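You operate a simulated robot arm through the tools that you are given. There is no shell and no other tool.

The job below is to be done with a simulated two-armed robot. You get a single attempt, and the scene is never put back.

TASK
Pack the pink jar and the orange scoop in the box, then carry it to the blue mat.
Fine: carry it in both hands; shut the drawer. Set down upright: jar.

Only the result counts: the job must be done as asked and must still hold three seconds after the hand-in. Knocking over, shifting, dropping, spilling or breaking anything else fails it.

THE ROBOT
Two 6-joint arms with two-finger grippers on one trunk, on a base that drives. Base frame: it is fixed to the floor where the robot stands at the start and does not move with it; the origin is under the middle of the robot, x ahead of it, y to its left, z up. Lengths are in mm, angles in degrees, forces in N, time in s.
The left shoulder is at the start at [30, 178, 863], the right one opposite. With the tool pointing down near the work surface each hand reaches from about 100 to 840 mm from the robot's upright axis, wherever it stands, measured 20 degrees to its own side. Places, roughly: blue mat [-3500, 3200, 1000]; carrying box [-3000, 3000, 750]; drawer with a blue label [-2300, 2900, 600]; inside of the box [-2900, 2900, 800]; jar [-2750, 2500, 750]; scoop [-2250, 3000, 750]. Payload 2.54 kg a hand.
The tool frame of a hand sits at the grasp point between the pads (the TCP): z along the fingers, y along the line on which they close. The tips reach 30 mm beyond it. The gripper opens to 116 mm. The gripper's body begins 95 mm behind the TCP.
Orientation is that of the tool frame in the base frame, as a unit quaternion [x, y, z, w]. With the fingers straight down and closing along the base's y, the tool's x points along the base's -x, its y along +y and its z along -z.

THE INTERFACE
- The arms move only by the tool step_arm. It takes "left_motion", "right_motion" or both (then of equal length, played together; a hand with none holds still); each is one flat list of numbers, 7 for each row, row after row: the opening in per cent of the stroke, from 0 (shut) to 100 (fully open), then the shift along the tool's x, y, z in mm, then the turn, a rotation vector about the tool's x, y, z in degrees. In form: [hand, tx, ty, tz, wx, wy, wz, hand, tx, ty, tz, wx, wy, wz, ...]. A call has 1 to 20 rows; each row shifts and turns the commanded pose from where the row before left it, along the tool's axes as they then stand. Rows are played at 5 a second. More than 50 mm and 8.6 degrees between two rows, or a gripper value outside its range, and nothing of the call is played. A pose out of reach is approached as far as the arm can. The call stops where the force on the tool passes 40 N (or 10 N more than at its start, if that is more) or the arm is blocked; 0.2 s more then pass. Each finger travels about 153 mm/s and halts on what it meets, pressing with about 23 N; the grip force reading is that of the motor and also rises with nothing between the fingers. The clock runs only during rows and for 0.2 s after the last one: add rows that do not move to give the fingers time. The reply holds the time, the measured pose of the TCP, the force on the tool along the base axes, the opening and the grip force, in the units named above and with some noise, with the torque about the TCP (base axes, N m) and any sound that the robot's microphone picked up.
- Cameras (640 x 400 px; columns grow to the right, rows downward): "scene" is now at [49.3, -9.8, 1589]; the picture's right is [-0.12, -0.99, 0.00], its down [-0.72, 0.09, -0.69] and it looks along [0.68, -0.08, -0.73] (base axes); focal length 256 px, centre (320, 200). "left" rides on the left gripper at [69, 15, -122] in its tool frame; the picture's right is [-0.21, 0.98, 0.00], its down [-0.83, -0.18, -0.53] and it looks along [-0.52, -0.11, 0.85] (tool axes); focal length 251 px, centre (320, 200). "right" rides on the right gripper at [69, -15, -122] in its tool frame; the picture's right is [0.21, 0.98, 0.00], its down [-0.83, 0.18, -0.53] and it looks along [-0.52, 0.11, 0.85] (tool axes); focal length 251 px, centre (320, 200). There is no depth. A picture from a camera that has moved, and an enlarged one, comes with that camera's place and axes in the base frame and with its lens.
- snapshot(camera): a new picture of that camera. The clock stands still meanwhile.
- slide_trunk(by): slides the trunk up (or, below 0, down) by that many mm; the arms and the scene camera ride with it, the base frame stays. It gives what a move gives, with no picture.
- drive_base(legs): drives the robot by 1 to 6 legs, each [ahead, left, turn to the left] in mm, mm and degrees, along the robot's own axes; the way and the turn of a leg run together, so that a leg with both is an arc; at most 1500 mm and 180 degrees a leg. The arms and the cameras ride along, it lands a little off, and it stops where it bumps. It gives what a move gives.
- turn_head(pan, tilt): turns the head with the scene camera to pan (to the left, within 143 degrees either way) and tilt (down, from -29 to 69), counted from straight ahead of the robot. It gives what a move gives.
- enlarge(camera, box): a new picture of the part [left, top, right, bottom] of that camera's present view, enlarged. The clock stands still meanwhile.
- job_done(): hands the job in; it is judged then, once.

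Nothing tells you exact positions but the pictures and the camera data. Unless the task says otherwise, let go and move clear before handing in.

The tools are called after "Emit:" as name(argument=value, ...) on one line, values as JSON. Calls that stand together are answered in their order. step_arm: Moves the arms, as the interface text tells. Its arguments: {"type":"object","properties":{"left_motion":{"type":"array","items":{"type":"number"}},"right_motion":{"type":"array","items":{"type":"number"}}},"required":[]} The other tools are called the same way: slide_trunk (by) slides the trunk up or down; drive_base (legs) drives the base; turn_head (pan, tilt) turns the head that bears the scene camera; snapshot (camera) takes a picture; enlarge (camera, box) takes an enlarged picture of a part of a camera's view; job_done () hands the job in.

At the start:

```text
time_s: 0.0
left_eef_pos: [407.2, 210.1, 1011.7]
left_orientation: [0.0, 1.0, 0.0, 0.0]
left_wrist_force: [0.4, 0.4, -0.6]
left_moment: [0.0, -0.03, 0.03]
left_finger_gap: 115.8
left_grip_force: 0.0
right_eef_pos: [432.8, -226.6, 964.4]
right_orientation: [-0.001, 1.0, 0.0, 0.0]
right_wrist_force: [0.0, 0.9, -0.1]
right_moment: [-0.04, -0.01, -0.02]
right_finger_gap: 115.9
right_grip_force: 0.1
trunk travel left (down, up): [-75.0, 465.0]
robot x, y, heading: [-1.2, -1.8, -0.3]
head pan, tilt: [-7.0, 46.5]
```

scene: 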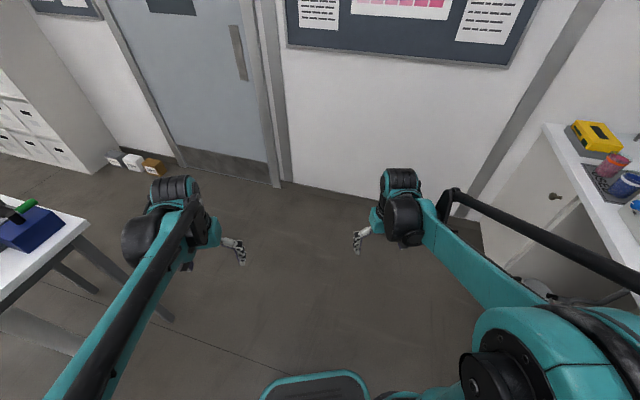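
right: 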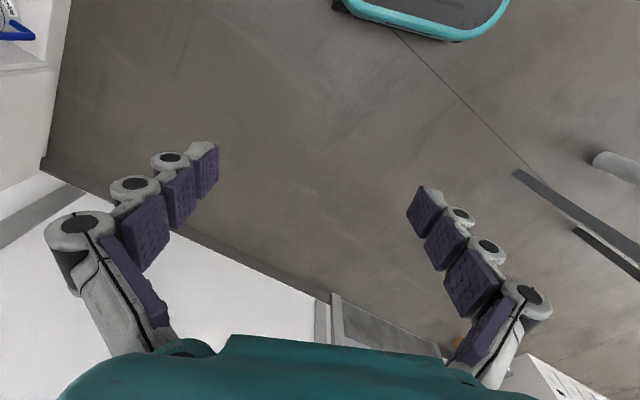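
left: 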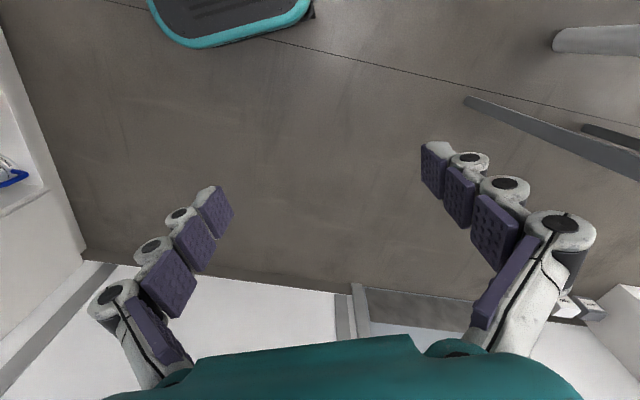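

The start view shows a door, a counter on the right and a table on the left. The work area is behind me to the left, so I'll look around with the head before driving.

Emit:
turn_head(pan=90, tilt=15)

Emit:
snapshot(camera="scene")

Emit:
turn_head(pan=140, tilt=15)

Emit:
snapshot(camera="scene")

Emit:
turn_head(pan=-130, tilt=15)

Emit:
snapshot(camera="scene")

```text
time_s: 1.7
left_eef_pos: [407.4, 210.8, 1012.6]
left_orientation: [0.0, 1.0, 0.0, 0.0]
left_wrist_force: [0.8, 0.7, 0.4]
left_moment: [-0.04, 0.0, -0.01]
left_finger_gap: 116.1
left_grip_force: 0.1
right_eef_pos: [432.6, -226.2, 966.5]
right_orientation: [0.0, 1.0, -0.001, 0.0]
right_wrist_force: [0.2, 0.5, -0.7]
right_moment: [0.0, 0.0, 0.01]
right_finger_gap: 116.0
right_grip_force: 0.1
trunk travel left (down, up): [-75.0, 465.0]
robot x, y, heading: [3.1, 1.4, 0.2]
head pan, tilt: [90.0, 15.0]
```

```text
taken
camera scene: at [-30.1, 93.3, 1638.0], right [1.0, 0.0, 0.0], down [0.0, -0.26, -0.97], along [0.0, 0.97, -0.26], focal length 256 px, centre (320, 200)
```

scene: 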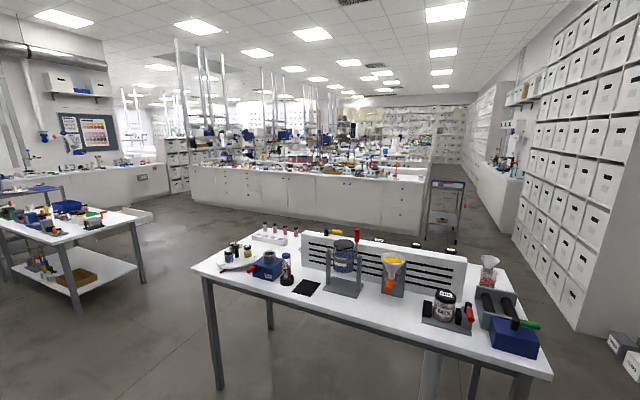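

```text
time_s: 2.9
left_eef_pos: [407.8, 209.6, 1013.0]
left_orientation: [0.001, 1.0, 0.0, 0.0]
left_wrist_force: [-0.1, 0.2, 0.4]
left_moment: [0.0, 0.04, -0.01]
left_finger_gap: 115.9
left_grip_force: 0.2
right_eef_pos: [431.5, -227.8, 965.2]
right_orientation: [-0.001, 1.0, 0.0, 0.0]
right_wrist_force: [0.6, -0.2, -0.8]
right_moment: [-0.02, -0.01, 0.01]
right_finger_gap: 116.0
right_grip_force: 0.0
trunk travel left (down, up): [-75.0, 465.0]
robot x, y, heading: [0.6, 2.0, 0.1]
head pan, tilt: [140.0, 15.0]
```

```text
taken
camera scene: at [-101.7, 60.0, 1638.0], right [0.64, 0.77, 0.0], down [0.2, -0.17, -0.97], along [-0.74, 0.62, -0.26], focal length 256 px, centre (320, 200)
```

scene: 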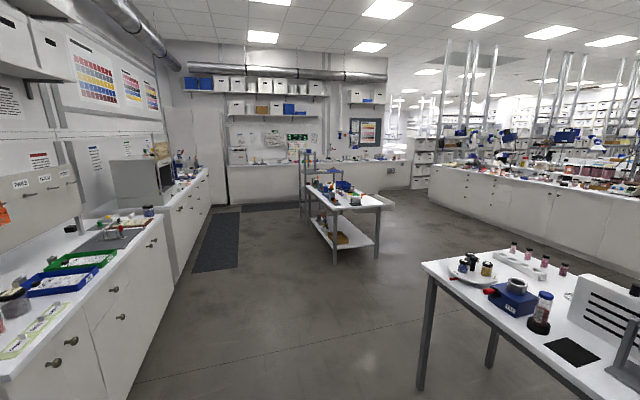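

```text
time_s: 6.7
left_eef_pos: [406.7, 209.9, 1011.5]
left_orientation: [-0.001, 1.0, 0.0, 0.0]
left_wrist_force: [0.3, -1.1, -0.4]
left_moment: [0.02, 0.03, -0.05]
left_finger_gap: 115.9
left_grip_force: 0.1
right_eef_pos: [432.4, -227.6, 965.0]
right_orientation: [-0.001, 1.0, 0.001, -0.001]
right_wrist_force: [-0.5, 0.0, 0.0]
right_moment: [-0.01, 0.03, 0.02]
right_finger_gap: 116.2
right_grip_force: 0.0
trunk travel left (down, up): [-75.0, 465.0]
robot x, y, heading: [1.0, 0.5, 0.1]
head pan, tilt: [-130.0, 15.0]
```

```text
taken
camera scene: at [-90.2, -71.7, 1638.0], right [-0.77, 0.64, 0.0], down [0.17, 0.2, -0.97], along [-0.62, -0.74, -0.26], focal length 256 px, centre (320, 200)
```

scene: 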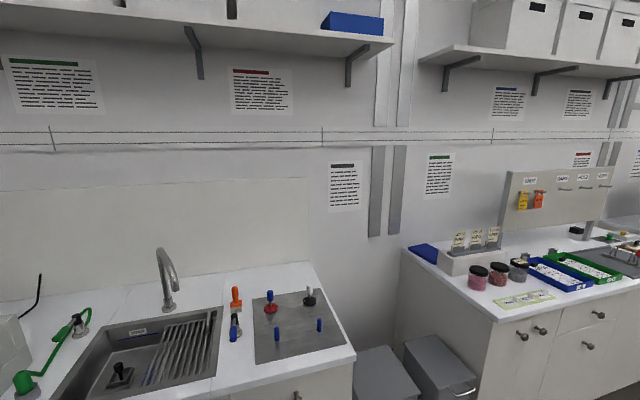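

The target table seems to be the one diagonally behind me, near (-2500, 2700). I'll zoom in on it.

Emit:
turn_head(pan=135, tilt=15)

Emit:
enlarge(camera="scene", box=[200, 120, 400, 245])

```text
time_s: 10.3
left_eef_pos: [408.3, 211.2, 1011.0]
left_orientation: [-0.001, 1.0, 0.0, -0.001]
left_wrist_force: [0.6, 0.4, 0.8]
left_moment: [0.0, 0.01, 0.0]
left_finger_gap: 116.1
left_grip_force: 0.0
right_eef_pos: [431.8, -227.6, 965.6]
right_orientation: [0.001, 1.0, -0.001, 0.0]
right_wrist_force: [-0.8, 0.7, 0.0]
right_moment: [0.01, 0.01, 0.02]
right_finger_gap: 115.9
right_grip_force: 0.0
trunk travel left (down, up): [-75.0, 465.0]
robot x, y, heading: [-2.2, -0.3, -0.1]
head pan, tilt: [135.0, 15.0]
```

```text
3.20 times, centred on (300, 182) of scene
camera zoom: at [-96.2, 66.0, 1638.0], right [0.71, 0.71, 0.0], down [0.18, -0.18, -0.97], along [-0.68, 0.68, -0.26], focal length 820 px, centre (384, 256)
```

zoom: 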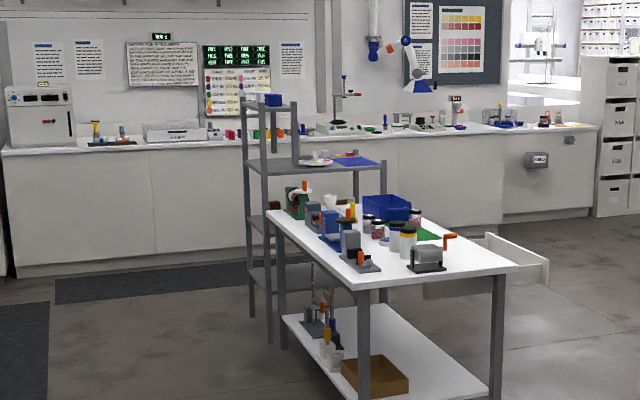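

The target table, with the blue carrying box and an open drawer on its right side, stands at about (-2500, 2700). Behind it is a rack holding the blue mat. I'll turn and drive closer.

Emit:
turn_head(pan=0, tilt=20)

Emit:
drive_base(legs=[[0, 0, 141], [1300, 0, 0]])

Emit:
snapshot(camera="scene")

```text
time_s: 12.5
left_eef_pos: [407.5, 210.1, 1011.8]
left_orientation: [0.0, 1.0, 0.0, 0.0]
left_wrist_force: [0.2, -0.3, 0.0]
left_moment: [-0.03, -0.02, -0.01]
left_finger_gap: 115.9
left_grip_force: 0.1
right_eef_pos: [433.1, -227.6, 966.2]
right_orientation: [0.0, 1.0, 0.001, 0.0]
right_wrist_force: [0.2, -0.1, 1.3]
right_moment: [0.01, 0.0, 0.03]
right_finger_gap: 116.2
right_grip_force: 0.1
trunk travel left (down, up): [-75.0, 465.0]
robot x, y, heading: [0.2, -1.4, -0.1]
head pan, tilt: [0.0, 20.0]
```

```text
time_s: 24.8
left_eef_pos: [-1465.9, 842.6, 1011.7]
left_orientation: [0.949, -0.314, 0.0, 0.001]
left_wrist_force: [0.4, -0.1, -0.2]
left_moment: [-0.03, 0.0, 0.0]
left_finger_gap: 116.0
left_grip_force: 0.0
right_eef_pos: [-1225.2, 1209.0, 965.4]
right_orientation: [0.949, -0.315, 0.0, 0.0]
right_wrist_force: [0.2, -0.5, 1.0]
right_moment: [0.0, -0.03, -0.03]
right_finger_gap: 116.4
right_grip_force: 0.0
trunk travel left (down, up): [-75.0, 465.0]
robot x, y, heading: [-1012.5, 767.0, 143.2]
head pan, tilt: [0.0, 20.0]
```

```text
taken
camera scene: at [-1065.4, 806.1, 1629.8], right [0.6, 0.8, 0.0], down [0.27, -0.2, -0.94], along [-0.75, 0.56, -0.34], focal length 256 px, centre (320, 200)
```

scene: 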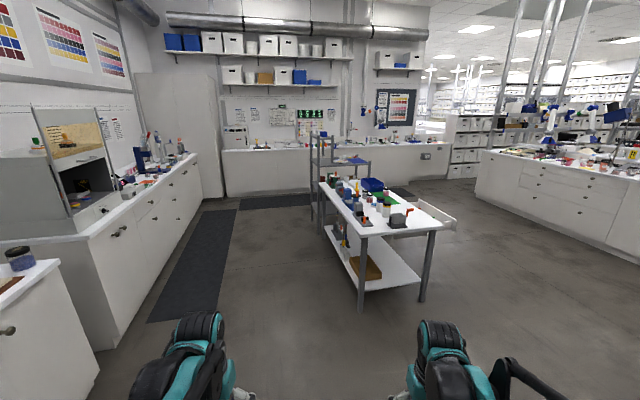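

The table's near end has its feet at about (-2242, 2124) and (-1980, 2633). It runs away along roughly 153°, and the open drawer is on its right long side. I'll go around to that side in the open aisle.

Emit:
drive_base(legs=[[500, 0, 0], [0, 0, -53], [1500, 0, 0]])

Emit:
turn_head(pan=60, tilt=30)

Emit:
snapshot(camera="scene")

```text
time_s: 37.2
left_eef_pos: [-1626.0, 2997.3, 1012.1]
left_orientation: [-0.705, 0.709, 0.0, 0.0]
left_wrist_force: [-0.4, -0.1, -0.6]
left_moment: [-0.05, -0.01, 0.0]
left_finger_gap: 116.1
left_grip_force: 0.1
right_eef_pos: [-1187.9, 3019.1, 964.9]
right_orientation: [-0.705, 0.709, 0.0, 0.0]
right_wrist_force: [0.3, 0.5, 0.3]
right_moment: [-0.04, 0.0, 0.04]
right_finger_gap: 115.8
right_grip_force: 0.1
trunk travel left (down, up): [-75.0, 465.0]
robot x, y, heading: [-1420.6, 2592.2, 89.8]
head pan, tilt: [0.0, 20.0]
```

```text
time_s: 38.5
left_eef_pos: [-1627.1, 2996.7, 1011.8]
left_orientation: [-0.705, 0.709, 0.0, 0.0]
left_wrist_force: [0.2, 0.2, -0.2]
left_moment: [0.0, -0.01, -0.02]
left_finger_gap: 116.0
left_grip_force: 0.1
right_eef_pos: [-1188.7, 3019.3, 966.8]
right_orientation: [-0.705, 0.709, 0.0, 0.0]
right_wrist_force: [-0.1, -0.3, 0.0]
right_moment: [-0.01, 0.01, -0.03]
right_finger_gap: 115.8
right_grip_force: 0.1
trunk travel left (down, up): [-75.0, 465.0]
robot x, y, heading: [-1419.9, 2589.7, 89.6]
head pan, tilt: [60.0, 30.0]
```

```text
taken
camera scene: at [-1496.8, 2604.0, 1613.8], right [0.5, 0.86, 0.0], down [0.43, -0.25, -0.87], along [-0.75, 0.44, -0.5], focal length 256 px, centre (320, 200)
```

scene: 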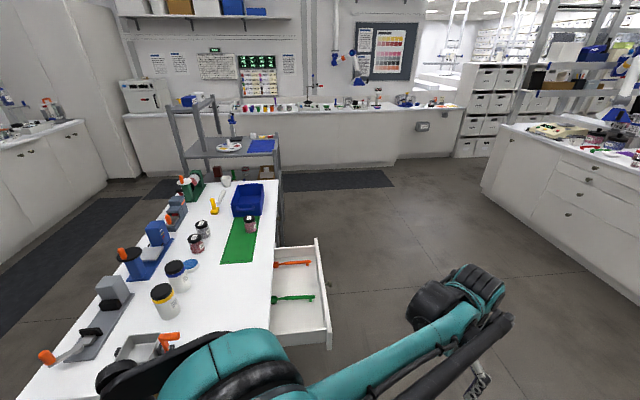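

From the end of the table I can see the drawer with an orange and a green scoop, several jars, the blue box and the blue mat on the rack. I'll zoom in to identify each one.

Emit:
enlarge(camera="scene", box=[130, 160, 290, 260])

Emit:
enlarge(camera="scene", box=[100, 230, 340, 380])

Emit:
enlarge(camera="scene", box=[160, 90, 320, 190])

```text
4.00 times, centred on (210, 210) of scene
camera zoom: at [-1496.8, 2604.0, 1613.8], right [0.5, 0.86, 0.0], down [0.43, -0.25, -0.87], along [-0.75, 0.44, -0.5], focal length 1026 px, centre (760, 160)
```

zoom: 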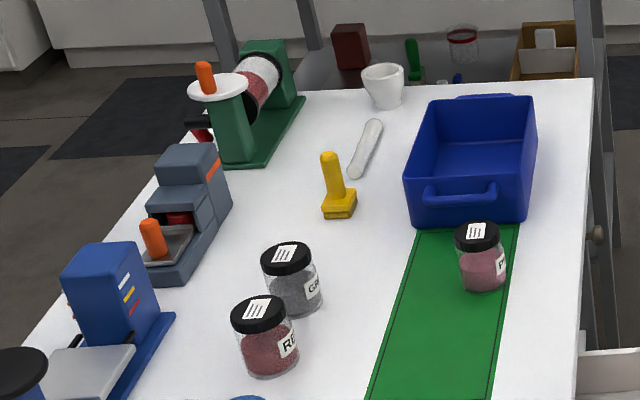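

```text
2.67 times, centred on (220, 305) of scene
camera zoom: at [-1496.8, 2604.0, 1613.8], right [0.5, 0.86, 0.0], down [0.43, -0.25, -0.87], along [-0.75, 0.44, -0.5], focal length 684 px, centre (587, -80)
```

zoom: 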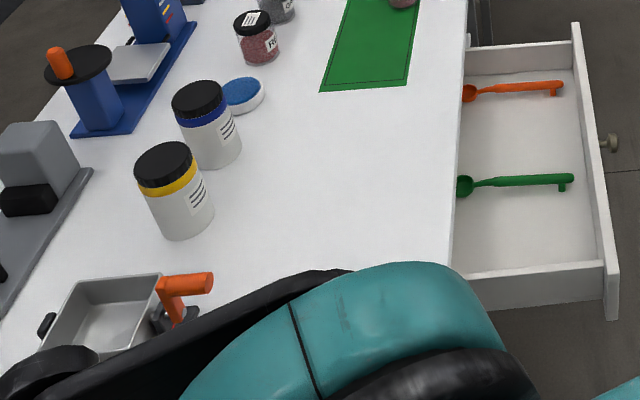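

```text
4.00 times, centred on (240, 140) of scene
camera zoom: at [-1496.8, 2604.0, 1613.8], right [0.5, 0.86, 0.0], down [0.43, -0.25, -0.87], along [-0.75, 0.44, -0.5], focal length 1026 px, centre (640, 440)
```

zoom: 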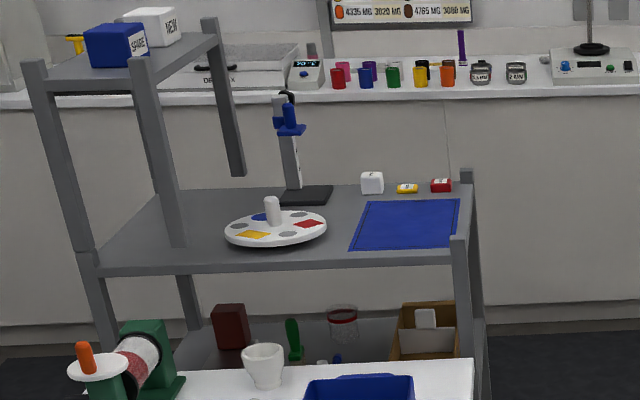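

On the table I see labelled jars: "P…" on the green strip beside the box, and "R…" and "Gr…" further left. The orange scoop lies in the open drawer. I'll drive to the drawer side, face the table and look closely before touching anything.

Emit:
drive_base(legs=[[950, 0, 0], [0, 0, 152], [250, -690, 0]])

Emit:
turn_head(pan=0, tilt=35)

Emit:
snapshot(camera="scene")

```text
time_s: 53.2
left_eef_pos: [-2149.3, 3199.6, 1011.3]
left_orientation: [0.864, 0.503, 0.0, 0.001]
left_wrist_force: [-0.5, 0.6, -0.9]
left_moment: [-0.03, -0.02, 0.01]
left_finger_gap: 115.8
left_grip_force: 0.1
right_eef_pos: [-2540.8, 3394.9, 965.2]
right_orientation: [0.864, 0.504, 0.0, 0.0]
right_wrist_force: [-0.2, -0.7, -0.3]
right_moment: [0.02, -0.02, -0.03]
right_finger_gap: 115.9
right_grip_force: 0.0
trunk travel left (down, up): [-75.0, 465.0]
robot x, y, heading: [-2129.8, 3657.2, -119.8]
head pan, tilt: [60.0, 30.0]
```

```text
time_s: 54.5
left_eef_pos: [-2148.2, 3199.2, 1012.0]
left_orientation: [0.864, 0.504, 0.0, 0.0]
left_wrist_force: [-0.7, 0.5, 0.2]
left_moment: [0.0, 0.01, -0.02]
left_finger_gap: 116.0
left_grip_force: 0.1
right_eef_pos: [-2541.9, 3394.9, 965.6]
right_orientation: [0.864, 0.503, 0.0, 0.001]
right_wrist_force: [0.7, 0.5, 0.6]
right_moment: [-0.01, 0.02, 0.0]
right_finger_gap: 115.7
right_grip_force: 0.1
trunk travel left (down, up): [-75.0, 465.0]
robot x, y, heading: [-2132.9, 3660.8, -119.5]
head pan, tilt: [0.0, 35.0]
```

```text
taken
camera scene: at [-2158.9, 3607.2, 1606.0], right [-0.87, 0.49, 0.0], down [0.28, 0.5, -0.82], along [-0.4, -0.71, -0.57], focal length 256 px, centre (320, 200)
```

scene: 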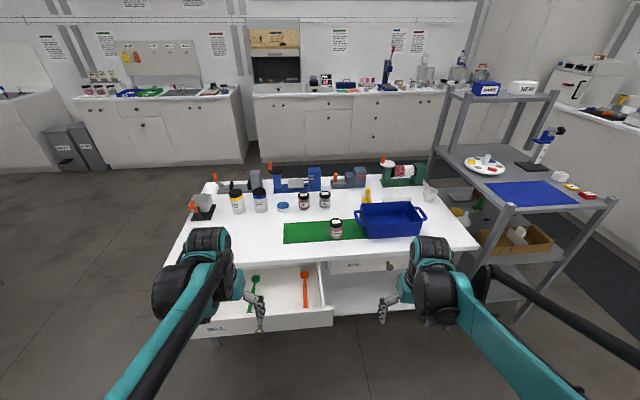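

Good overview from here: the open drawer has the orange and green scoops, and the box sits on the table with the rack to my right. I'll zoom in on the jars, box, drawers and mat.

Emit:
enlarge(camera="scene", box=[280, 170, 440, 270])

Emit:
enlarge(camera="scene", box=[190, 240, 350, 340])

Emit:
enlarge(camera="scene", box=[430, 70, 630, 195])

Emit:
enlarge(camera="scene", box=[290, 175, 370, 225])

```text
4.00 times, centred on (360, 220) of scene
camera zoom: at [-2158.9, 3607.2, 1606.0], right [-0.87, 0.49, 0.0], down [0.28, 0.5, -0.82], along [-0.4, -0.71, -0.57], focal length 1026 px, centre (160, 120)
```

zoom: 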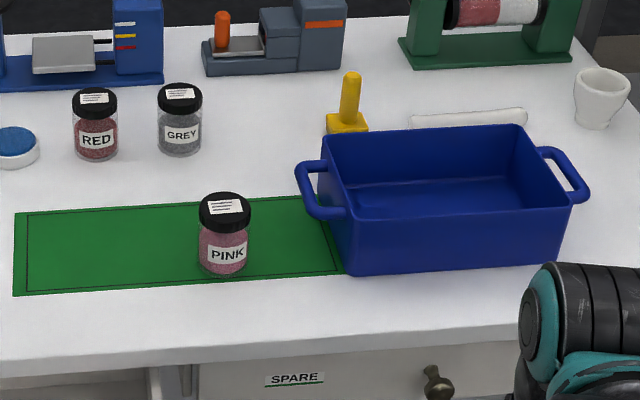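

```text
4.00 times, centred on (270, 290) of scene
camera zoom: at [-2158.9, 3607.2, 1606.0], right [-0.87, 0.49, 0.0], down [0.28, 0.5, -0.82], along [-0.4, -0.71, -0.57], focal length 1026 px, centre (520, -160)
```

zoom: 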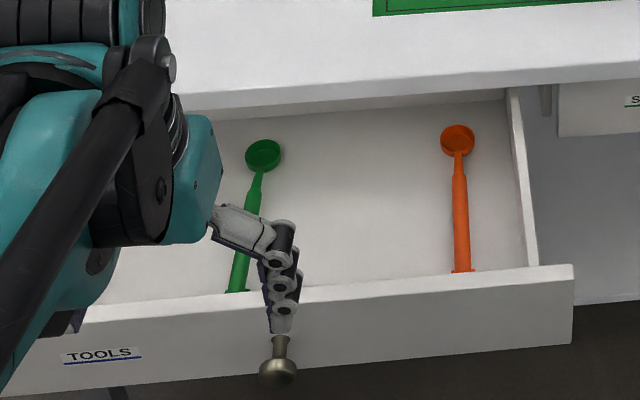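

```text
3.20 times, centred on (530, 132) of scene
camera zoom: at [-2158.9, 3607.2, 1606.0], right [-0.87, 0.49, 0.0], down [0.28, 0.5, -0.82], along [-0.4, -0.71, -0.57], focal length 820 px, centre (-352, 416)
```

zoom: 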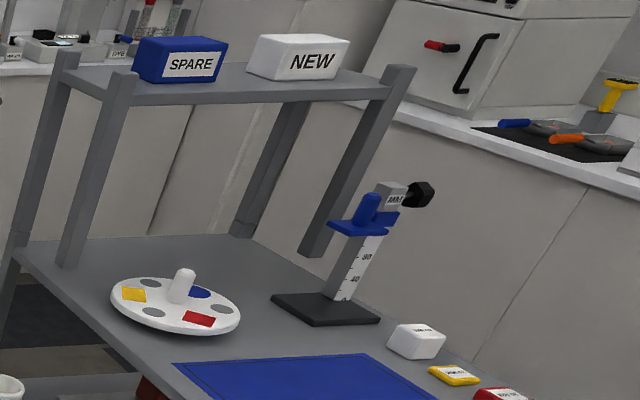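

```text
8.00 times, centred on (330, 200) of scene
camera zoom: at [-2158.9, 3607.2, 1606.0], right [-0.87, 0.49, 0.0], down [0.28, 0.5, -0.82], along [-0.4, -0.71, -0.57], focal length 2051 px, centre (240, 200)
```

zoom: 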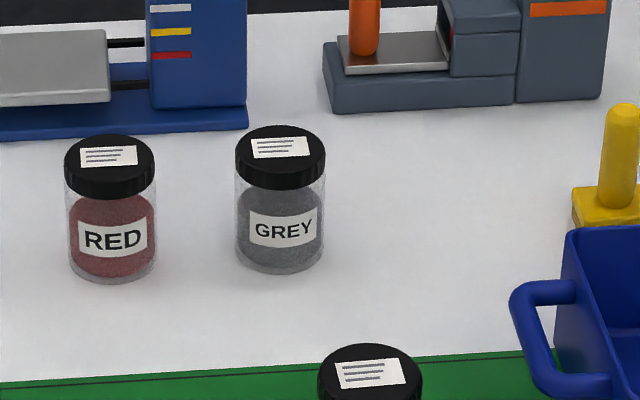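

The labels are clear: PINK jar at about (-2675, 2852), table top at z≈750, box centre at about (-2943, 2918). The open drawer is TOOLS with the blue underline. I'll shift the base so the right hand can take the orange scoop and the left hand can shut the drawer.

Emit:
drive_base(legs=[[100, 150, 0]])

Emit:
turn_head(pan=-5, tilt=50)

Emit:
snapshot(camera="scene")

Emit:
snapshot(camera="right")

```text
time_s: 56.1
left_eef_pos: [-2064.3, 3037.6, 1012.1]
left_orientation: [0.864, 0.504, 0.0, -0.001]
left_wrist_force: [0.7, -0.3, -0.3]
left_moment: [0.04, 0.0, 0.0]
left_finger_gap: 116.1
left_grip_force: 0.0
right_eef_pos: [-2457.5, 3231.4, 965.9]
right_orientation: [0.865, 0.502, 0.0, 0.0]
right_wrist_force: [0.7, -0.1, -0.7]
right_moment: [0.01, 0.0, -0.01]
right_finger_gap: 115.8
right_grip_force: 0.0
trunk travel left (down, up): [-75.0, 465.0]
robot x, y, heading: [-2044.2, 3495.4, -119.6]
head pan, tilt: [0.0, 35.0]
```

```text
time_s: 56.8
left_eef_pos: [-2063.5, 3038.9, 1012.7]
left_orientation: [0.864, 0.503, 0.0, 0.0]
left_wrist_force: [0.0, 0.5, 0.6]
left_moment: [0.0, 0.02, 0.0]
left_finger_gap: 116.2
left_grip_force: 0.1
right_eef_pos: [-2457.4, 3232.6, 965.2]
right_orientation: [0.865, 0.502, 0.0, 0.001]
right_wrist_force: [-1.1, 0.5, -0.5]
right_moment: [0.03, 0.01, 0.01]
right_finger_gap: 115.9
right_grip_force: 0.1
trunk travel left (down, up): [-75.0, 465.0]
robot x, y, heading: [-2045.1, 3496.5, -119.7]
head pan, tilt: [-5.0, 50.0]
```

```text
taken
camera scene: at [-2074.9, 3458.2, 1584.3], right [-0.82, 0.57, 0.0], down [0.44, 0.63, -0.64], along [-0.37, -0.53, -0.77], focal length 256 px, centre (320, 200)
```

scene: 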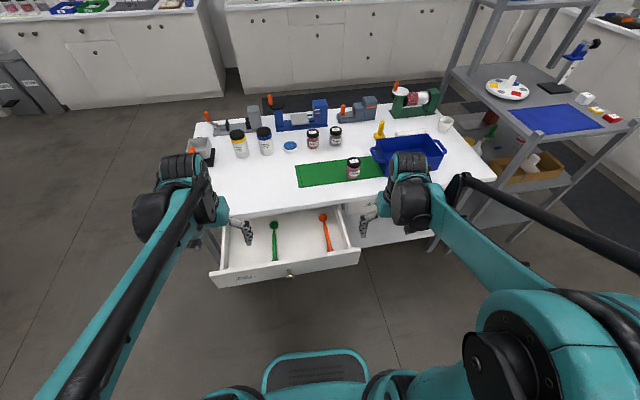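

```text
taken
camera right: at [-2436.2, 3300.6, 1087.6], right [0.95, -0.3, 0.0], down [-0.25, -0.81, 0.53], along [-0.16, -0.51, -0.85], focal length 251 px, centre (320, 200)
```

right: 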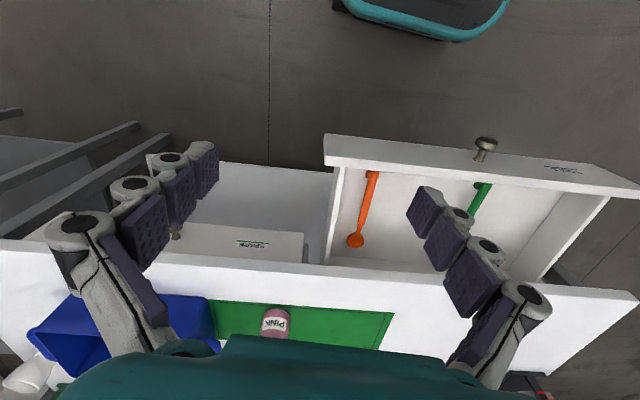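

The orange scoop lies from about (-2476, 2905) at the bowl to (-2404, 3067) at the handle end, on the drawer floor at z≈640. I'll bring the right hand above the handle, rotate to square with it and narrow the opening.

Emit:
step_arm(right_motion=[40, 0, 0, 0, 0, 0, -5.8, 40, -34.5, 19.4, 27.5, 0, 0, 0, 40, -34.5, 19.4, 27.5, 0, 0, 0, 40, -34.5, 19.4, 27.5, 0, 0, 0, 40, -34.5, 19.4, 27.5, 0, 0, 0, 40, -34.5, 19.4, 27.5, 0, 0, 0, 40, -34.5, 19.4, 27.5, 0, 0, 0, 40, 0, 0, 0, 0, 0, 0])

Emit:
snapshot(camera="right")

Emit:
snapshot(camera="scene")

```text
time_s: 58.6
left_eef_pos: [-2063.9, 3038.7, 1011.5]
left_orientation: [0.864, 0.503, 0.0, 0.0]
left_wrist_force: [-0.1, 0.6, 0.3]
left_moment: [-0.04, 0.02, -0.02]
left_finger_gap: 115.9
left_grip_force: 0.0
right_eef_pos: [-2432.9, 2997.6, 802.9]
right_orientation: [0.838, 0.546, 0.0, 0.0]
right_wrist_force: [0.3, -0.4, 0.2]
right_moment: [-0.03, 0.01, -0.01]
right_finger_gap: 46.5
right_grip_force: 0.1
trunk travel left (down, up): [-75.0, 465.0]
robot x, y, heading: [-2044.0, 3493.6, -119.8]
head pan, tilt: [-5.0, 50.0]
```

```text
taken
camera right: at [-2418.1, 3067.4, 924.0], right [0.98, -0.2, 0.0], down [-0.17, -0.83, 0.53], along [-0.11, -0.52, -0.85], focal length 251 px, centre (320, 200)
```

right: 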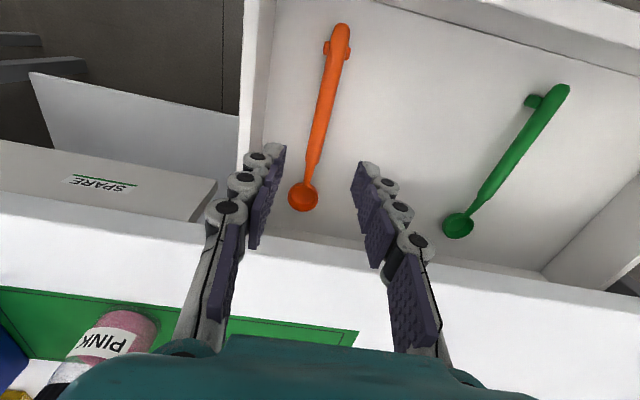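

```text
taken
camera scene: at [-2074.8, 3459.1, 1584.3], right [-0.82, 0.57, 0.0], down [0.44, 0.63, -0.64], along [-0.37, -0.53, -0.77], focal length 256 px, centre (320, 200)
```

scene: 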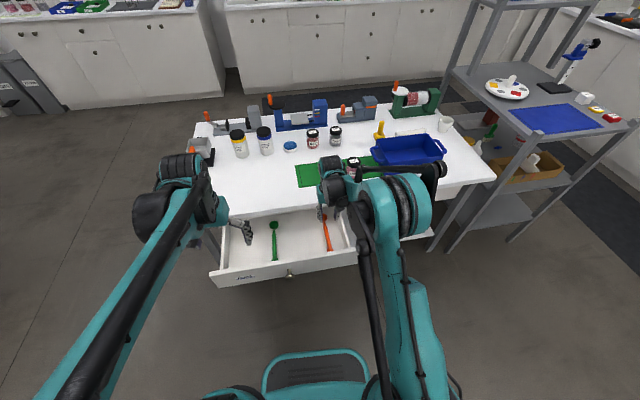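

The hand is centred over the orange scoop's handle with clearance to the drawer wall. I'm descending carefully.

Emit:
step_arm(right_motion=[40, 0, 0, 40, 0, 0, 0, 40, 0, 0, 40, 0, 0, 0, 40, 0, 0, 35, 0, 0, 0, 40, 0, 0, 0, 0, 0, 0])

Emit:
snapshot(camera="right")

```text
time_s: 59.6
left_eef_pos: [-2063.7, 3038.3, 1012.2]
left_orientation: [0.864, 0.504, -0.001, 0.0]
left_wrist_force: [0.0, -0.3, -0.9]
left_moment: [-0.01, 0.0, -0.03]
left_finger_gap: 116.3
left_grip_force: 0.0
right_eef_pos: [-2433.3, 2995.6, 689.0]
right_orientation: [0.838, 0.545, 0.0, 0.0]
right_wrist_force: [0.6, 0.0, -0.2]
right_moment: [-0.01, -0.03, 0.03]
right_finger_gap: 46.2
right_grip_force: 0.0
trunk travel left (down, up): [-75.0, 465.0]
robot x, y, heading: [-2044.9, 3498.7, -119.7]
head pan, tilt: [-5.0, 50.0]
```

```text
taken
camera right: at [-2418.7, 3065.0, 810.2], right [0.98, -0.2, 0.0], down [-0.17, -0.83, 0.53], along [-0.11, -0.52, -0.85], focal length 251 px, centre (320, 200)
```

right: 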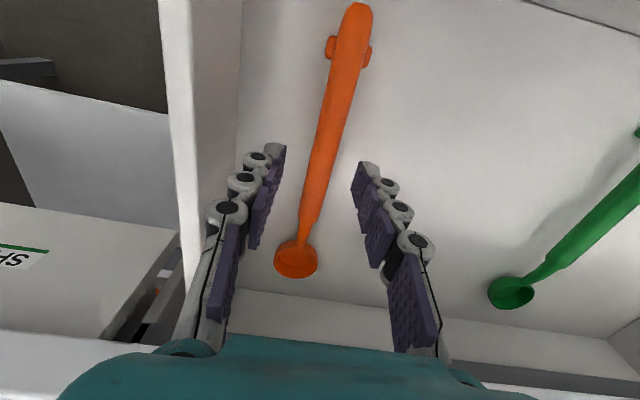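

The handle is between the fingers; its height is about z≈636. I'll lower in small steps, watching the force.

Emit:
step_arm(right_motion=[40, 0, 0, 12, 0, 0, 0, 40, 0, 0, 8, 0, 0, 0, 40, 0, 0, 4, 0, 0, 0, 40, 0, 0, 0, 0, 0, 0])

Emit:
snapshot(camera="right")

```text
time_s: 60.6
left_eef_pos: [-2064.0, 3037.9, 1012.5]
left_orientation: [0.865, 0.502, -0.001, -0.001]
left_wrist_force: [0.7, -1.2, 0.0]
left_moment: [0.0, 0.01, -0.01]
left_finger_gap: 116.2
left_grip_force: 0.0
right_eef_pos: [-2434.1, 2996.6, 662.9]
right_orientation: [0.838, 0.546, 0.001, -0.001]
right_wrist_force: [-0.6, 0.4, 0.1]
right_moment: [-0.02, -0.01, 0.04]
right_finger_gap: 46.5
right_grip_force: 0.0
trunk travel left (down, up): [-75.0, 465.0]
robot x, y, heading: [-2047.8, 3496.4, -119.8]
head pan, tilt: [-5.0, 50.0]
```

```text
taken
camera right: at [-2419.9, 3065.6, 784.6], right [0.98, -0.2, 0.0], down [-0.17, -0.83, 0.53], along [-0.11, -0.52, -0.85], focal length 251 px, centre (320, 200)
```

right: 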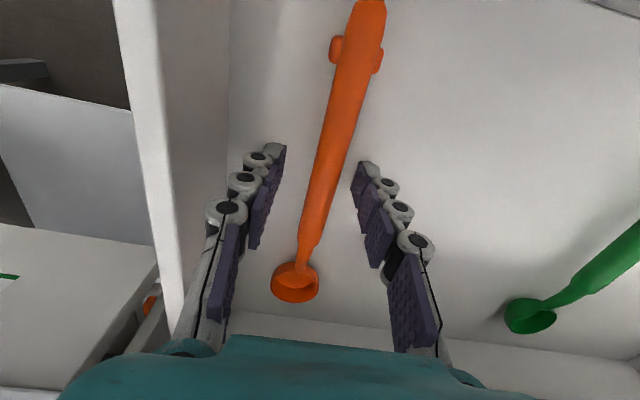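

Emit:
step_arm(right_motion=[40, 0, 0, 3, 0, 0, 0, 40, 0, 0, 2, 0, 0, 0, 40, 0, 0, 0, 0, 0, 0])

```text
time_s: 61.3
left_eef_pos: [-2062.7, 3039.4, 1013.6]
left_orientation: [0.864, 0.503, -0.002, 0.001]
left_wrist_force: [-0.2, -0.4, 0.7]
left_moment: [0.01, -0.02, 0.0]
left_finger_gap: 115.9
left_grip_force: 0.0
right_eef_pos: [-2432.3, 2995.7, 660.8]
right_orientation: [0.838, 0.546, -0.002, 0.002]
right_wrist_force: [3.5, -0.2, 35.3]
right_moment: [-0.22, -0.11, -0.06]
right_finger_gap: 14.9
right_grip_force: 32.7
trunk travel left (down, up): [-75.0, 465.0]
robot x, y, heading: [-2046.1, 3493.6, -119.6]
head pan, tilt: [-5.0, 50.0]
stopped in row 3 (right hand): the force on the tool passed its limit at 52 N (the readings are from after the stop); the commanded pose is now the measured one
```

The fingertips touched the drawer floor, and the gripper now reads a 14.9 mm gap, as if it is on the handle. I'll close fully, raise slightly and check.

Emit:
step_arm(right_motion=[0, 0, 0, -2, 0, 0, 0, 0, 0, 0, 0, 0, 0, 0, 0, 0, 0, 0, 0, 0, 0])

Emit:
snapshot(camera="right")

```text
time_s: 62.1
left_eef_pos: [-2062.3, 3038.5, 1014.2]
left_orientation: [0.864, 0.503, 0.0, 0.0]
left_wrist_force: [0.6, -1.1, -0.9]
left_moment: [0.01, -0.01, 0.0]
left_finger_gap: 116.0
left_grip_force: 0.0
right_eef_pos: [-2433.9, 2995.6, 662.5]
right_orientation: [0.838, 0.546, -0.001, 0.002]
right_wrist_force: [9.6, -1.2, 22.0]
right_moment: [-0.01, -0.34, 0.01]
right_finger_gap: 14.5
right_grip_force: 23.1
trunk travel left (down, up): [-75.0, 465.0]
robot x, y, heading: [-2045.6, 3494.6, -119.6]
head pan, tilt: [-5.0, 50.0]
```

```text
taken
camera right: at [-2419.3, 3065.7, 782.8], right [0.98, -0.2, 0.0], down [-0.17, -0.83, 0.54], along [-0.11, -0.53, -0.84], focal length 251 px, centre (320, 200)
```

right: 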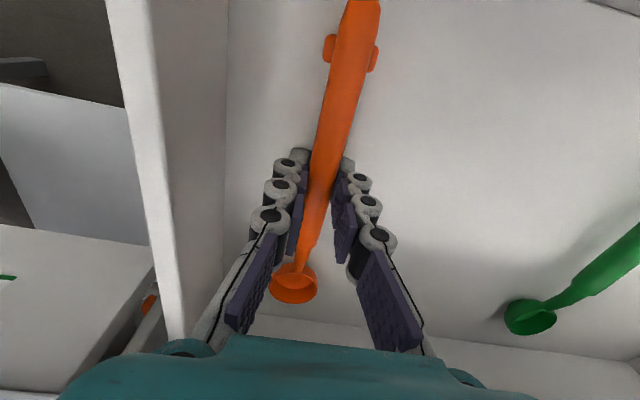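

The scoop handle is gripped at a 14.5 mm gap. Its bowl may lie slightly under the table edge, so I'll check clearances from the head camera before lifting.

Emit:
enlarge(camera="scene", box=[270, 180, 390, 280])

Emit:
enlarge(camera="right", box=[200, 200, 440, 350])

Emit:
snapshot(camera="left")

```text
4.00 times, centred on (330, 230) of scene
camera zoom: at [-2072.6, 3459.9, 1584.4], right [-0.82, 0.57, 0.0], down [0.43, 0.63, -0.64], along [-0.37, -0.53, -0.77], focal length 1026 px, centre (280, 80)
```

zoom: 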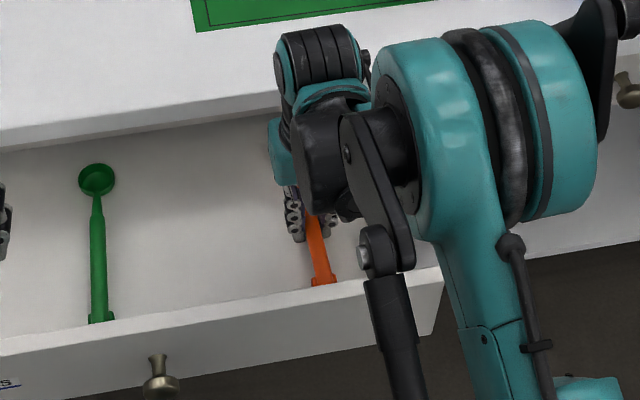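

```text
2.67 times, centred on (320, 275) of right
camera zoom: at [-2419.3, 3065.7, 782.8], right [0.98, -0.2, 0.0], down [-0.17, -0.83, 0.54], along [-0.11, -0.53, -0.84], focal length 670 px, centre (320, 0)
```

zoom: 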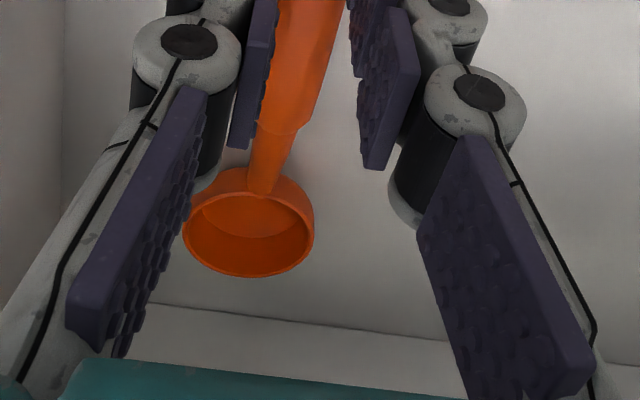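

```text
taken
camera left: at [-2015.4, 3091.0, 1134.8], right [0.74, -0.67, 0.0], down [-0.57, -0.63, 0.54], along [-0.36, -0.4, -0.84], focal length 251 px, centre (320, 200)
```

left: 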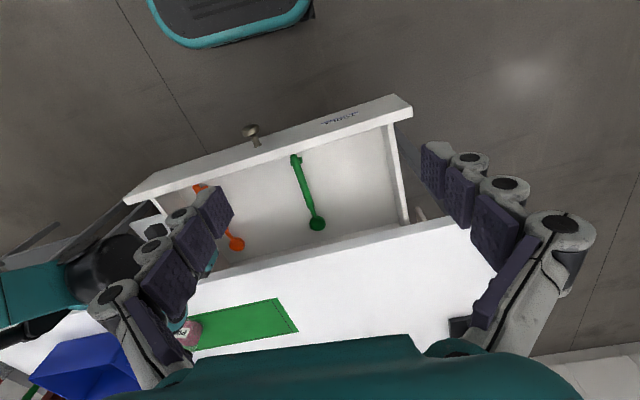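

Emit:
enlarge(camera="left", box=[160, 150, 320, 290])

```text
2.86 times, centred on (240, 220) of left
camera zoom: at [-2015.4, 3091.0, 1134.8], right [0.74, -0.67, 0.0], down [-0.57, -0.63, 0.54], along [-0.36, -0.4, -0.84], focal length 718 px, centre (549, 143)
```

zoom: 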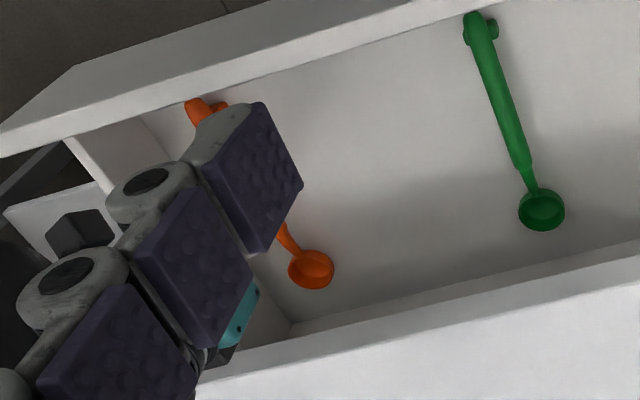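

The bowl sits roughly 10 mm under the table edge. I'll raise it a little, pull it back slightly and yaw it so it clears both the edge and the drawer front.

Emit:
step_arm(right_motion=[0, 0, 0, -8, 0, 0, 0, 0, 12, 0, -4, 0, 0, 0, 0, 0, 0, -4, 0, 0, -7.5, 0, 0, 0, 0, 0, 0, -7.5, 0, 0, 0, 0, 0, 0, -7.5, 0, 0, 0, 0, 0, 0, -7.5, 0, 0, 0, 0, 0, 0, 0])

Emit:
snapshot(camera="right")

Emit:
enlarge(camera="left", box=[160, 150, 320, 290])

Emit:
enlarge(camera="scene", box=[270, 180, 390, 280])

```text
time_s: 63.7
left_eef_pos: [-2063.4, 3037.8, 1012.1]
left_orientation: [0.865, 0.502, 0.0, 0.0]
left_wrist_force: [0.5, 0.2, 0.4]
left_moment: [-0.02, 0.0, 0.01]
left_finger_gap: 116.1
left_grip_force: 0.0
right_eef_pos: [-2428.7, 3006.2, 676.6]
right_orientation: [0.668, 0.745, -0.002, 0.0]
right_wrist_force: [1.1, -0.8, 0.1]
right_moment: [-0.03, 0.01, 0.03]
right_finger_gap: 14.6
right_grip_force: 22.9
trunk travel left (down, up): [-75.0, 465.0]
robot x, y, heading: [-2045.7, 3498.2, -119.6]
head pan, tilt: [-5.0, 50.0]
```

```text
taken
camera right: at [-2452.0, 3073.6, 798.0], right [0.95, 0.32, 0.0], down [0.27, -0.8, 0.54], along [0.17, -0.51, -0.84], focal length 251 px, centre (320, 200)
```

right: 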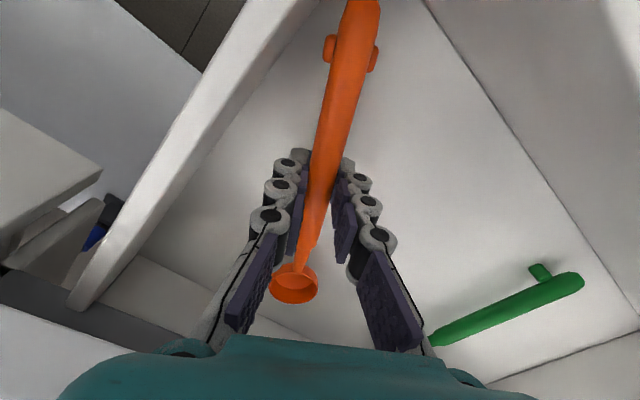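

```text
2.86 times, centred on (240, 220) of left
camera zoom: at [-2017.2, 3089.8, 1134.3], right [0.74, -0.67, 0.0], down [-0.57, -0.63, 0.53], along [-0.36, -0.4, -0.85], focal length 718 px, centre (549, 143)
```

zoom: 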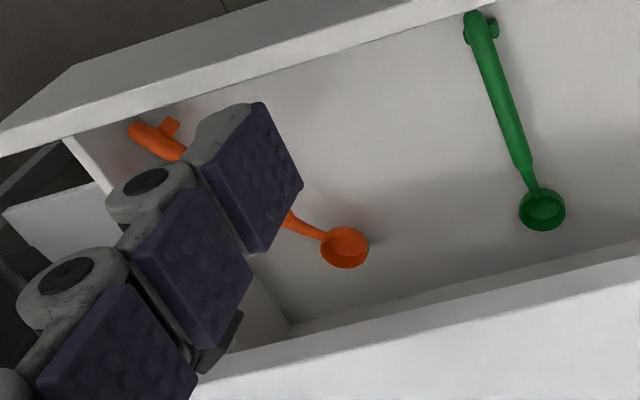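

```text
4.00 times, centred on (330, 230) of scene
camera zoom: at [-2075.0, 3458.2, 1584.3], right [-0.82, 0.57, 0.0], down [0.44, 0.63, -0.64], along [-0.37, -0.53, -0.77], focal length 1026 px, centre (280, 80)
```

zoom: 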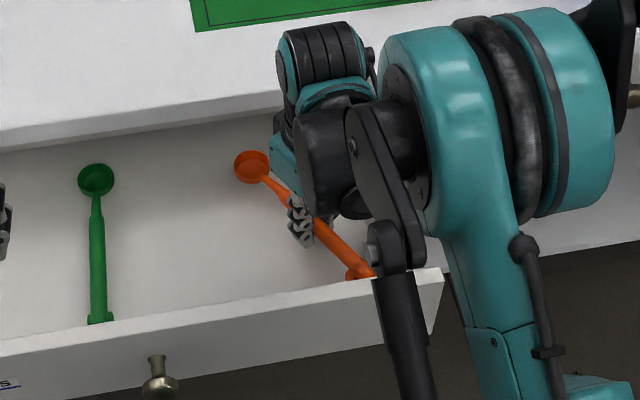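

The bowl is still about 13 mm under the edge. I'll raise it a bit, shift it left away from the side wall and yaw it further.

Emit:
step_arm(right_motion=[0, 0, 0, -20, 0, 0, 0, 0, -2, 27, 0, 0, 0, 0, 0, 0, 0, 0, 0, 0, -7.5, 0, 0, 0, 0, 0, 0, -7.5, 0, 0, 0, 0, 0, 0, -7.5, 0, 0, 0, 0, 0, 0, 0])

Emit:
snapshot(camera="right")

Emit:
enlarge(camera="scene", box=[270, 180, 390, 280])

```text
time_s: 65.1
left_eef_pos: [-2065.0, 3037.4, 1012.0]
left_orientation: [0.864, 0.503, 0.001, -0.001]
left_wrist_force: [0.5, -0.8, 0.0]
left_moment: [0.0, 0.0, 0.05]
left_finger_gap: 116.0
left_grip_force: 0.0
right_eef_pos: [-2403.9, 3007.0, 696.1]
right_orientation: [0.51, 0.86, -0.001, 0.001]
right_wrist_force: [-0.4, 0.4, 0.0]
right_moment: [-0.01, -0.02, 0.03]
right_finger_gap: 14.6
right_grip_force: 23.0
trunk travel left (down, up): [-75.0, 465.0]
robot x, y, heading: [-2047.5, 3499.3, -119.8]
head pan, tilt: [-5.0, 50.0]
```

```text
taken
camera right: at [-2449.3, 3060.8, 817.5], right [0.75, 0.66, 0.0], down [0.56, -0.64, 0.53], along [0.35, -0.4, -0.84], focal length 251 px, centre (320, 200)
```

right: 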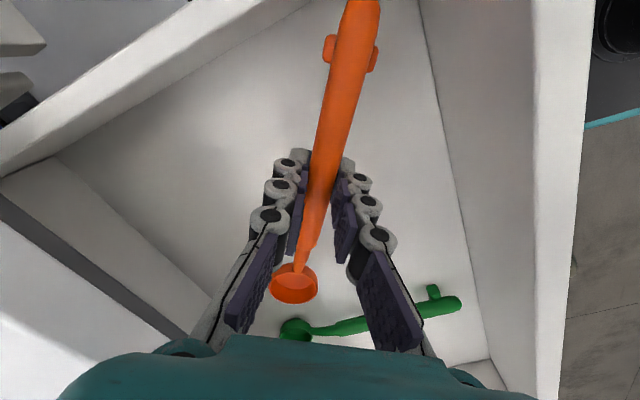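

```text
4.00 times, centred on (330, 230) of scene
camera zoom: at [-2075.0, 3458.2, 1584.3], right [-0.82, 0.57, 0.0], down [0.44, 0.63, -0.64], along [-0.37, -0.53, -0.77], focal length 1026 px, centre (280, 80)
```

zoom: 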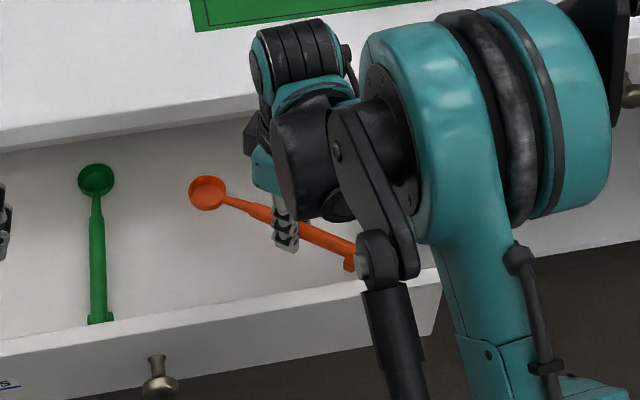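

The scoop is now clear of the table edge by about 25 mm. Lifting straight up.

Emit:
step_arm(right_motion=[0, 0, 0, -25, 0, 0, 0, 0, 0, 0, -45, 0, 0, 0, 0, 0, 0, -45, 0, 0, 0, 0, 0, 0, -45, 0, 0, 0, 0, 0, 0, -45, 0, 0, 0, 0, 0, 0, -45, 0, 0, 0, 0, 0, 0, 0, 0, 0, 0])

Emit:
snapshot(camera="scene")

Emit:
snapshot(camera="right")

Emit:
snapshot(camera="left")

```text
time_s: 66.7
left_eef_pos: [-2063.5, 3036.3, 1011.9]
left_orientation: [0.864, 0.503, 0.0, 0.0]
left_wrist_force: [0.2, -0.4, -0.4]
left_moment: [0.05, -0.02, 0.0]
left_finger_gap: 116.3
left_grip_force: 0.0
right_eef_pos: [-2403.4, 3009.3, 946.2]
right_orientation: [0.511, 0.86, -0.001, 0.0]
right_wrist_force: [-0.4, -0.7, -0.4]
right_moment: [0.01, 0.02, 0.01]
right_finger_gap: 14.8
right_grip_force: 23.5
trunk travel left (down, up): [-75.0, 465.0]
robot x, y, heading: [-2047.1, 3494.0, -119.6]
head pan, tilt: [-5.0, 50.0]
```

```text
taken
camera scene: at [-2075.3, 3457.8, 1584.2], right [-0.82, 0.57, 0.0], down [0.44, 0.63, -0.64], along [-0.37, -0.53, -0.77], focal length 256 px, centre (320, 200)
```

scene: 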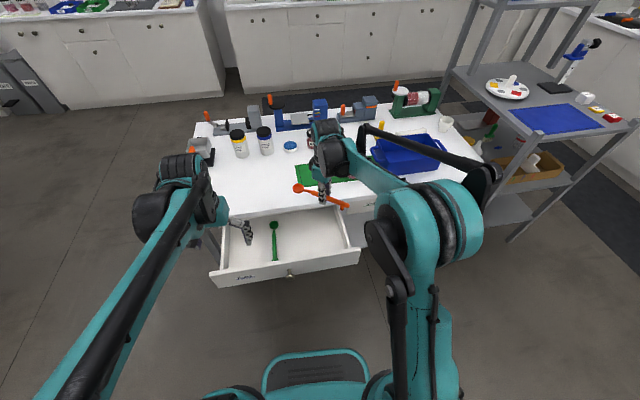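

```text
taken
camera right: at [-2449.4, 3063.6, 1067.7], right [0.75, 0.66, 0.0], down [0.56, -0.64, 0.53], along [0.35, -0.4, -0.84], focal length 251 px, centre (320, 200)
```

right: 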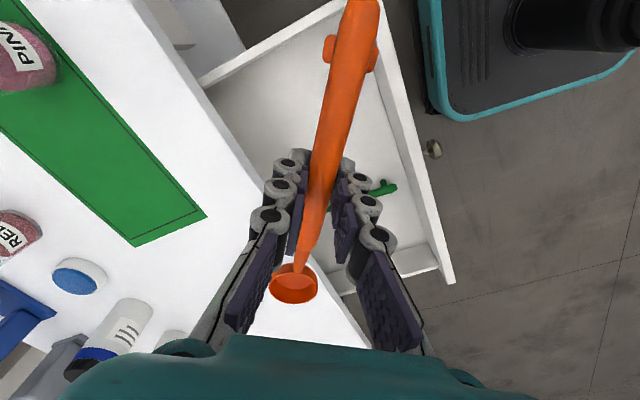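

```text
taken
camera left: at [-2017.4, 3089.6, 1134.2], right [0.74, -0.67, 0.0], down [-0.57, -0.63, 0.53], along [-0.36, -0.4, -0.85], focal length 251 px, centre (320, 200)
```

left: 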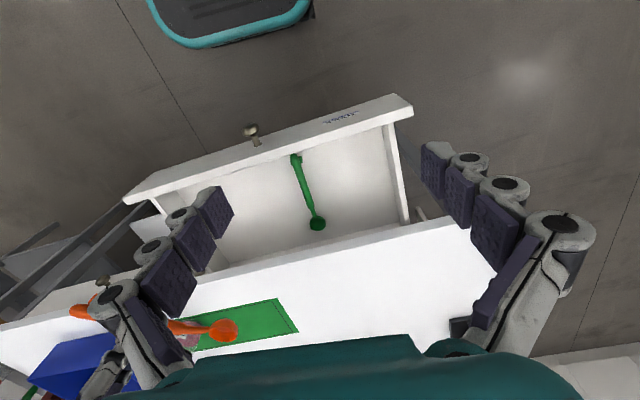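

The scoop is held clear of the drawer. Next I'll close the left hand's fingers, tilt it so the tips point forward and down, and place it outside the TOOLS drawer front.

Emit:
step_arm(left_motion=[0, 0, 0, 0, 0, 0, -5.2, 0, 0, 0, 0, 0, -7.5, 0, 0, 0, 0, 0, 0, -7.5, 0, 0, 0, 0, 0, 0, -7.5, 0, 0, 0, 0, 0, 0, -7.5, 0, 0, 0, 0, 0, 0, -7.5, 0, 0, 0, 0, 0, 0, -7.5, 0, 0, 0, -29, 0, 0, 0, 0, 0, 0, -29, 0, 0, 0, 0, 0, 0, 0, 0, 0, 0, 0])

Emit:
snapshot(camera="scene")

Emit:
snapshot(camera="left")

```text
time_s: 68.9
left_eef_pos: [-2118.9, 3062.3, 1012.7]
left_orientation: [0.776, 0.5, -0.322, 0.208]
left_wrist_force: [0.6, 0.1, 0.4]
left_moment: [0.03, 0.0, 0.01]
left_finger_gap: 0.2
left_grip_force: 22.8
right_eef_pos: [-2402.6, 3010.2, 944.0]
right_orientation: [0.51, 0.86, -0.002, 0.001]
right_wrist_force: [0.1, 0.2, -0.9]
right_moment: [0.01, 0.04, 0.0]
right_finger_gap: 14.8
right_grip_force: 22.9
trunk travel left (down, up): [-75.0, 465.0]
robot x, y, heading: [-2045.2, 3494.3, -119.4]
head pan, tilt: [-5.0, 50.0]
```

```text
taken
camera scene: at [-2074.8, 3458.3, 1584.3], right [-0.82, 0.57, 0.0], down [0.44, 0.63, -0.64], along [-0.37, -0.53, -0.77], focal length 256 px, centre (320, 200)
```

scene: 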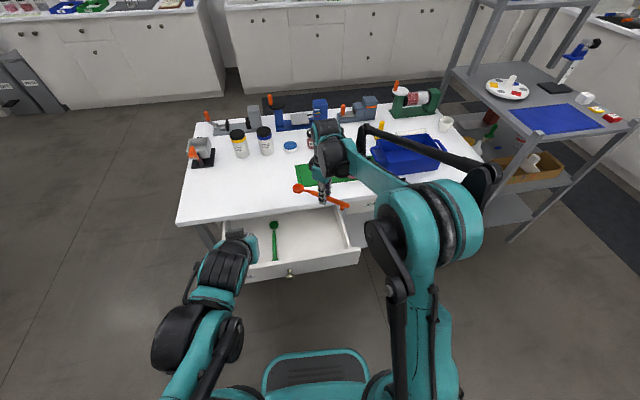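

```text
taken
camera left: at [-2048.5, 3178.6, 1049.3], right [0.83, -0.54, 0.15], down [-0.25, -0.11, 0.96], along [-0.5, -0.83, -0.23], focal length 251 px, centre (320, 200)
```

left: 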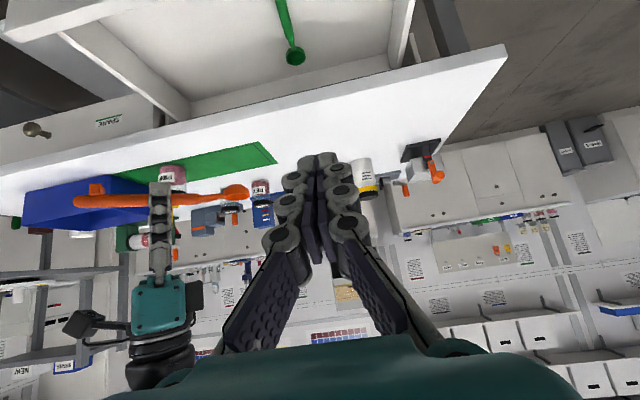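

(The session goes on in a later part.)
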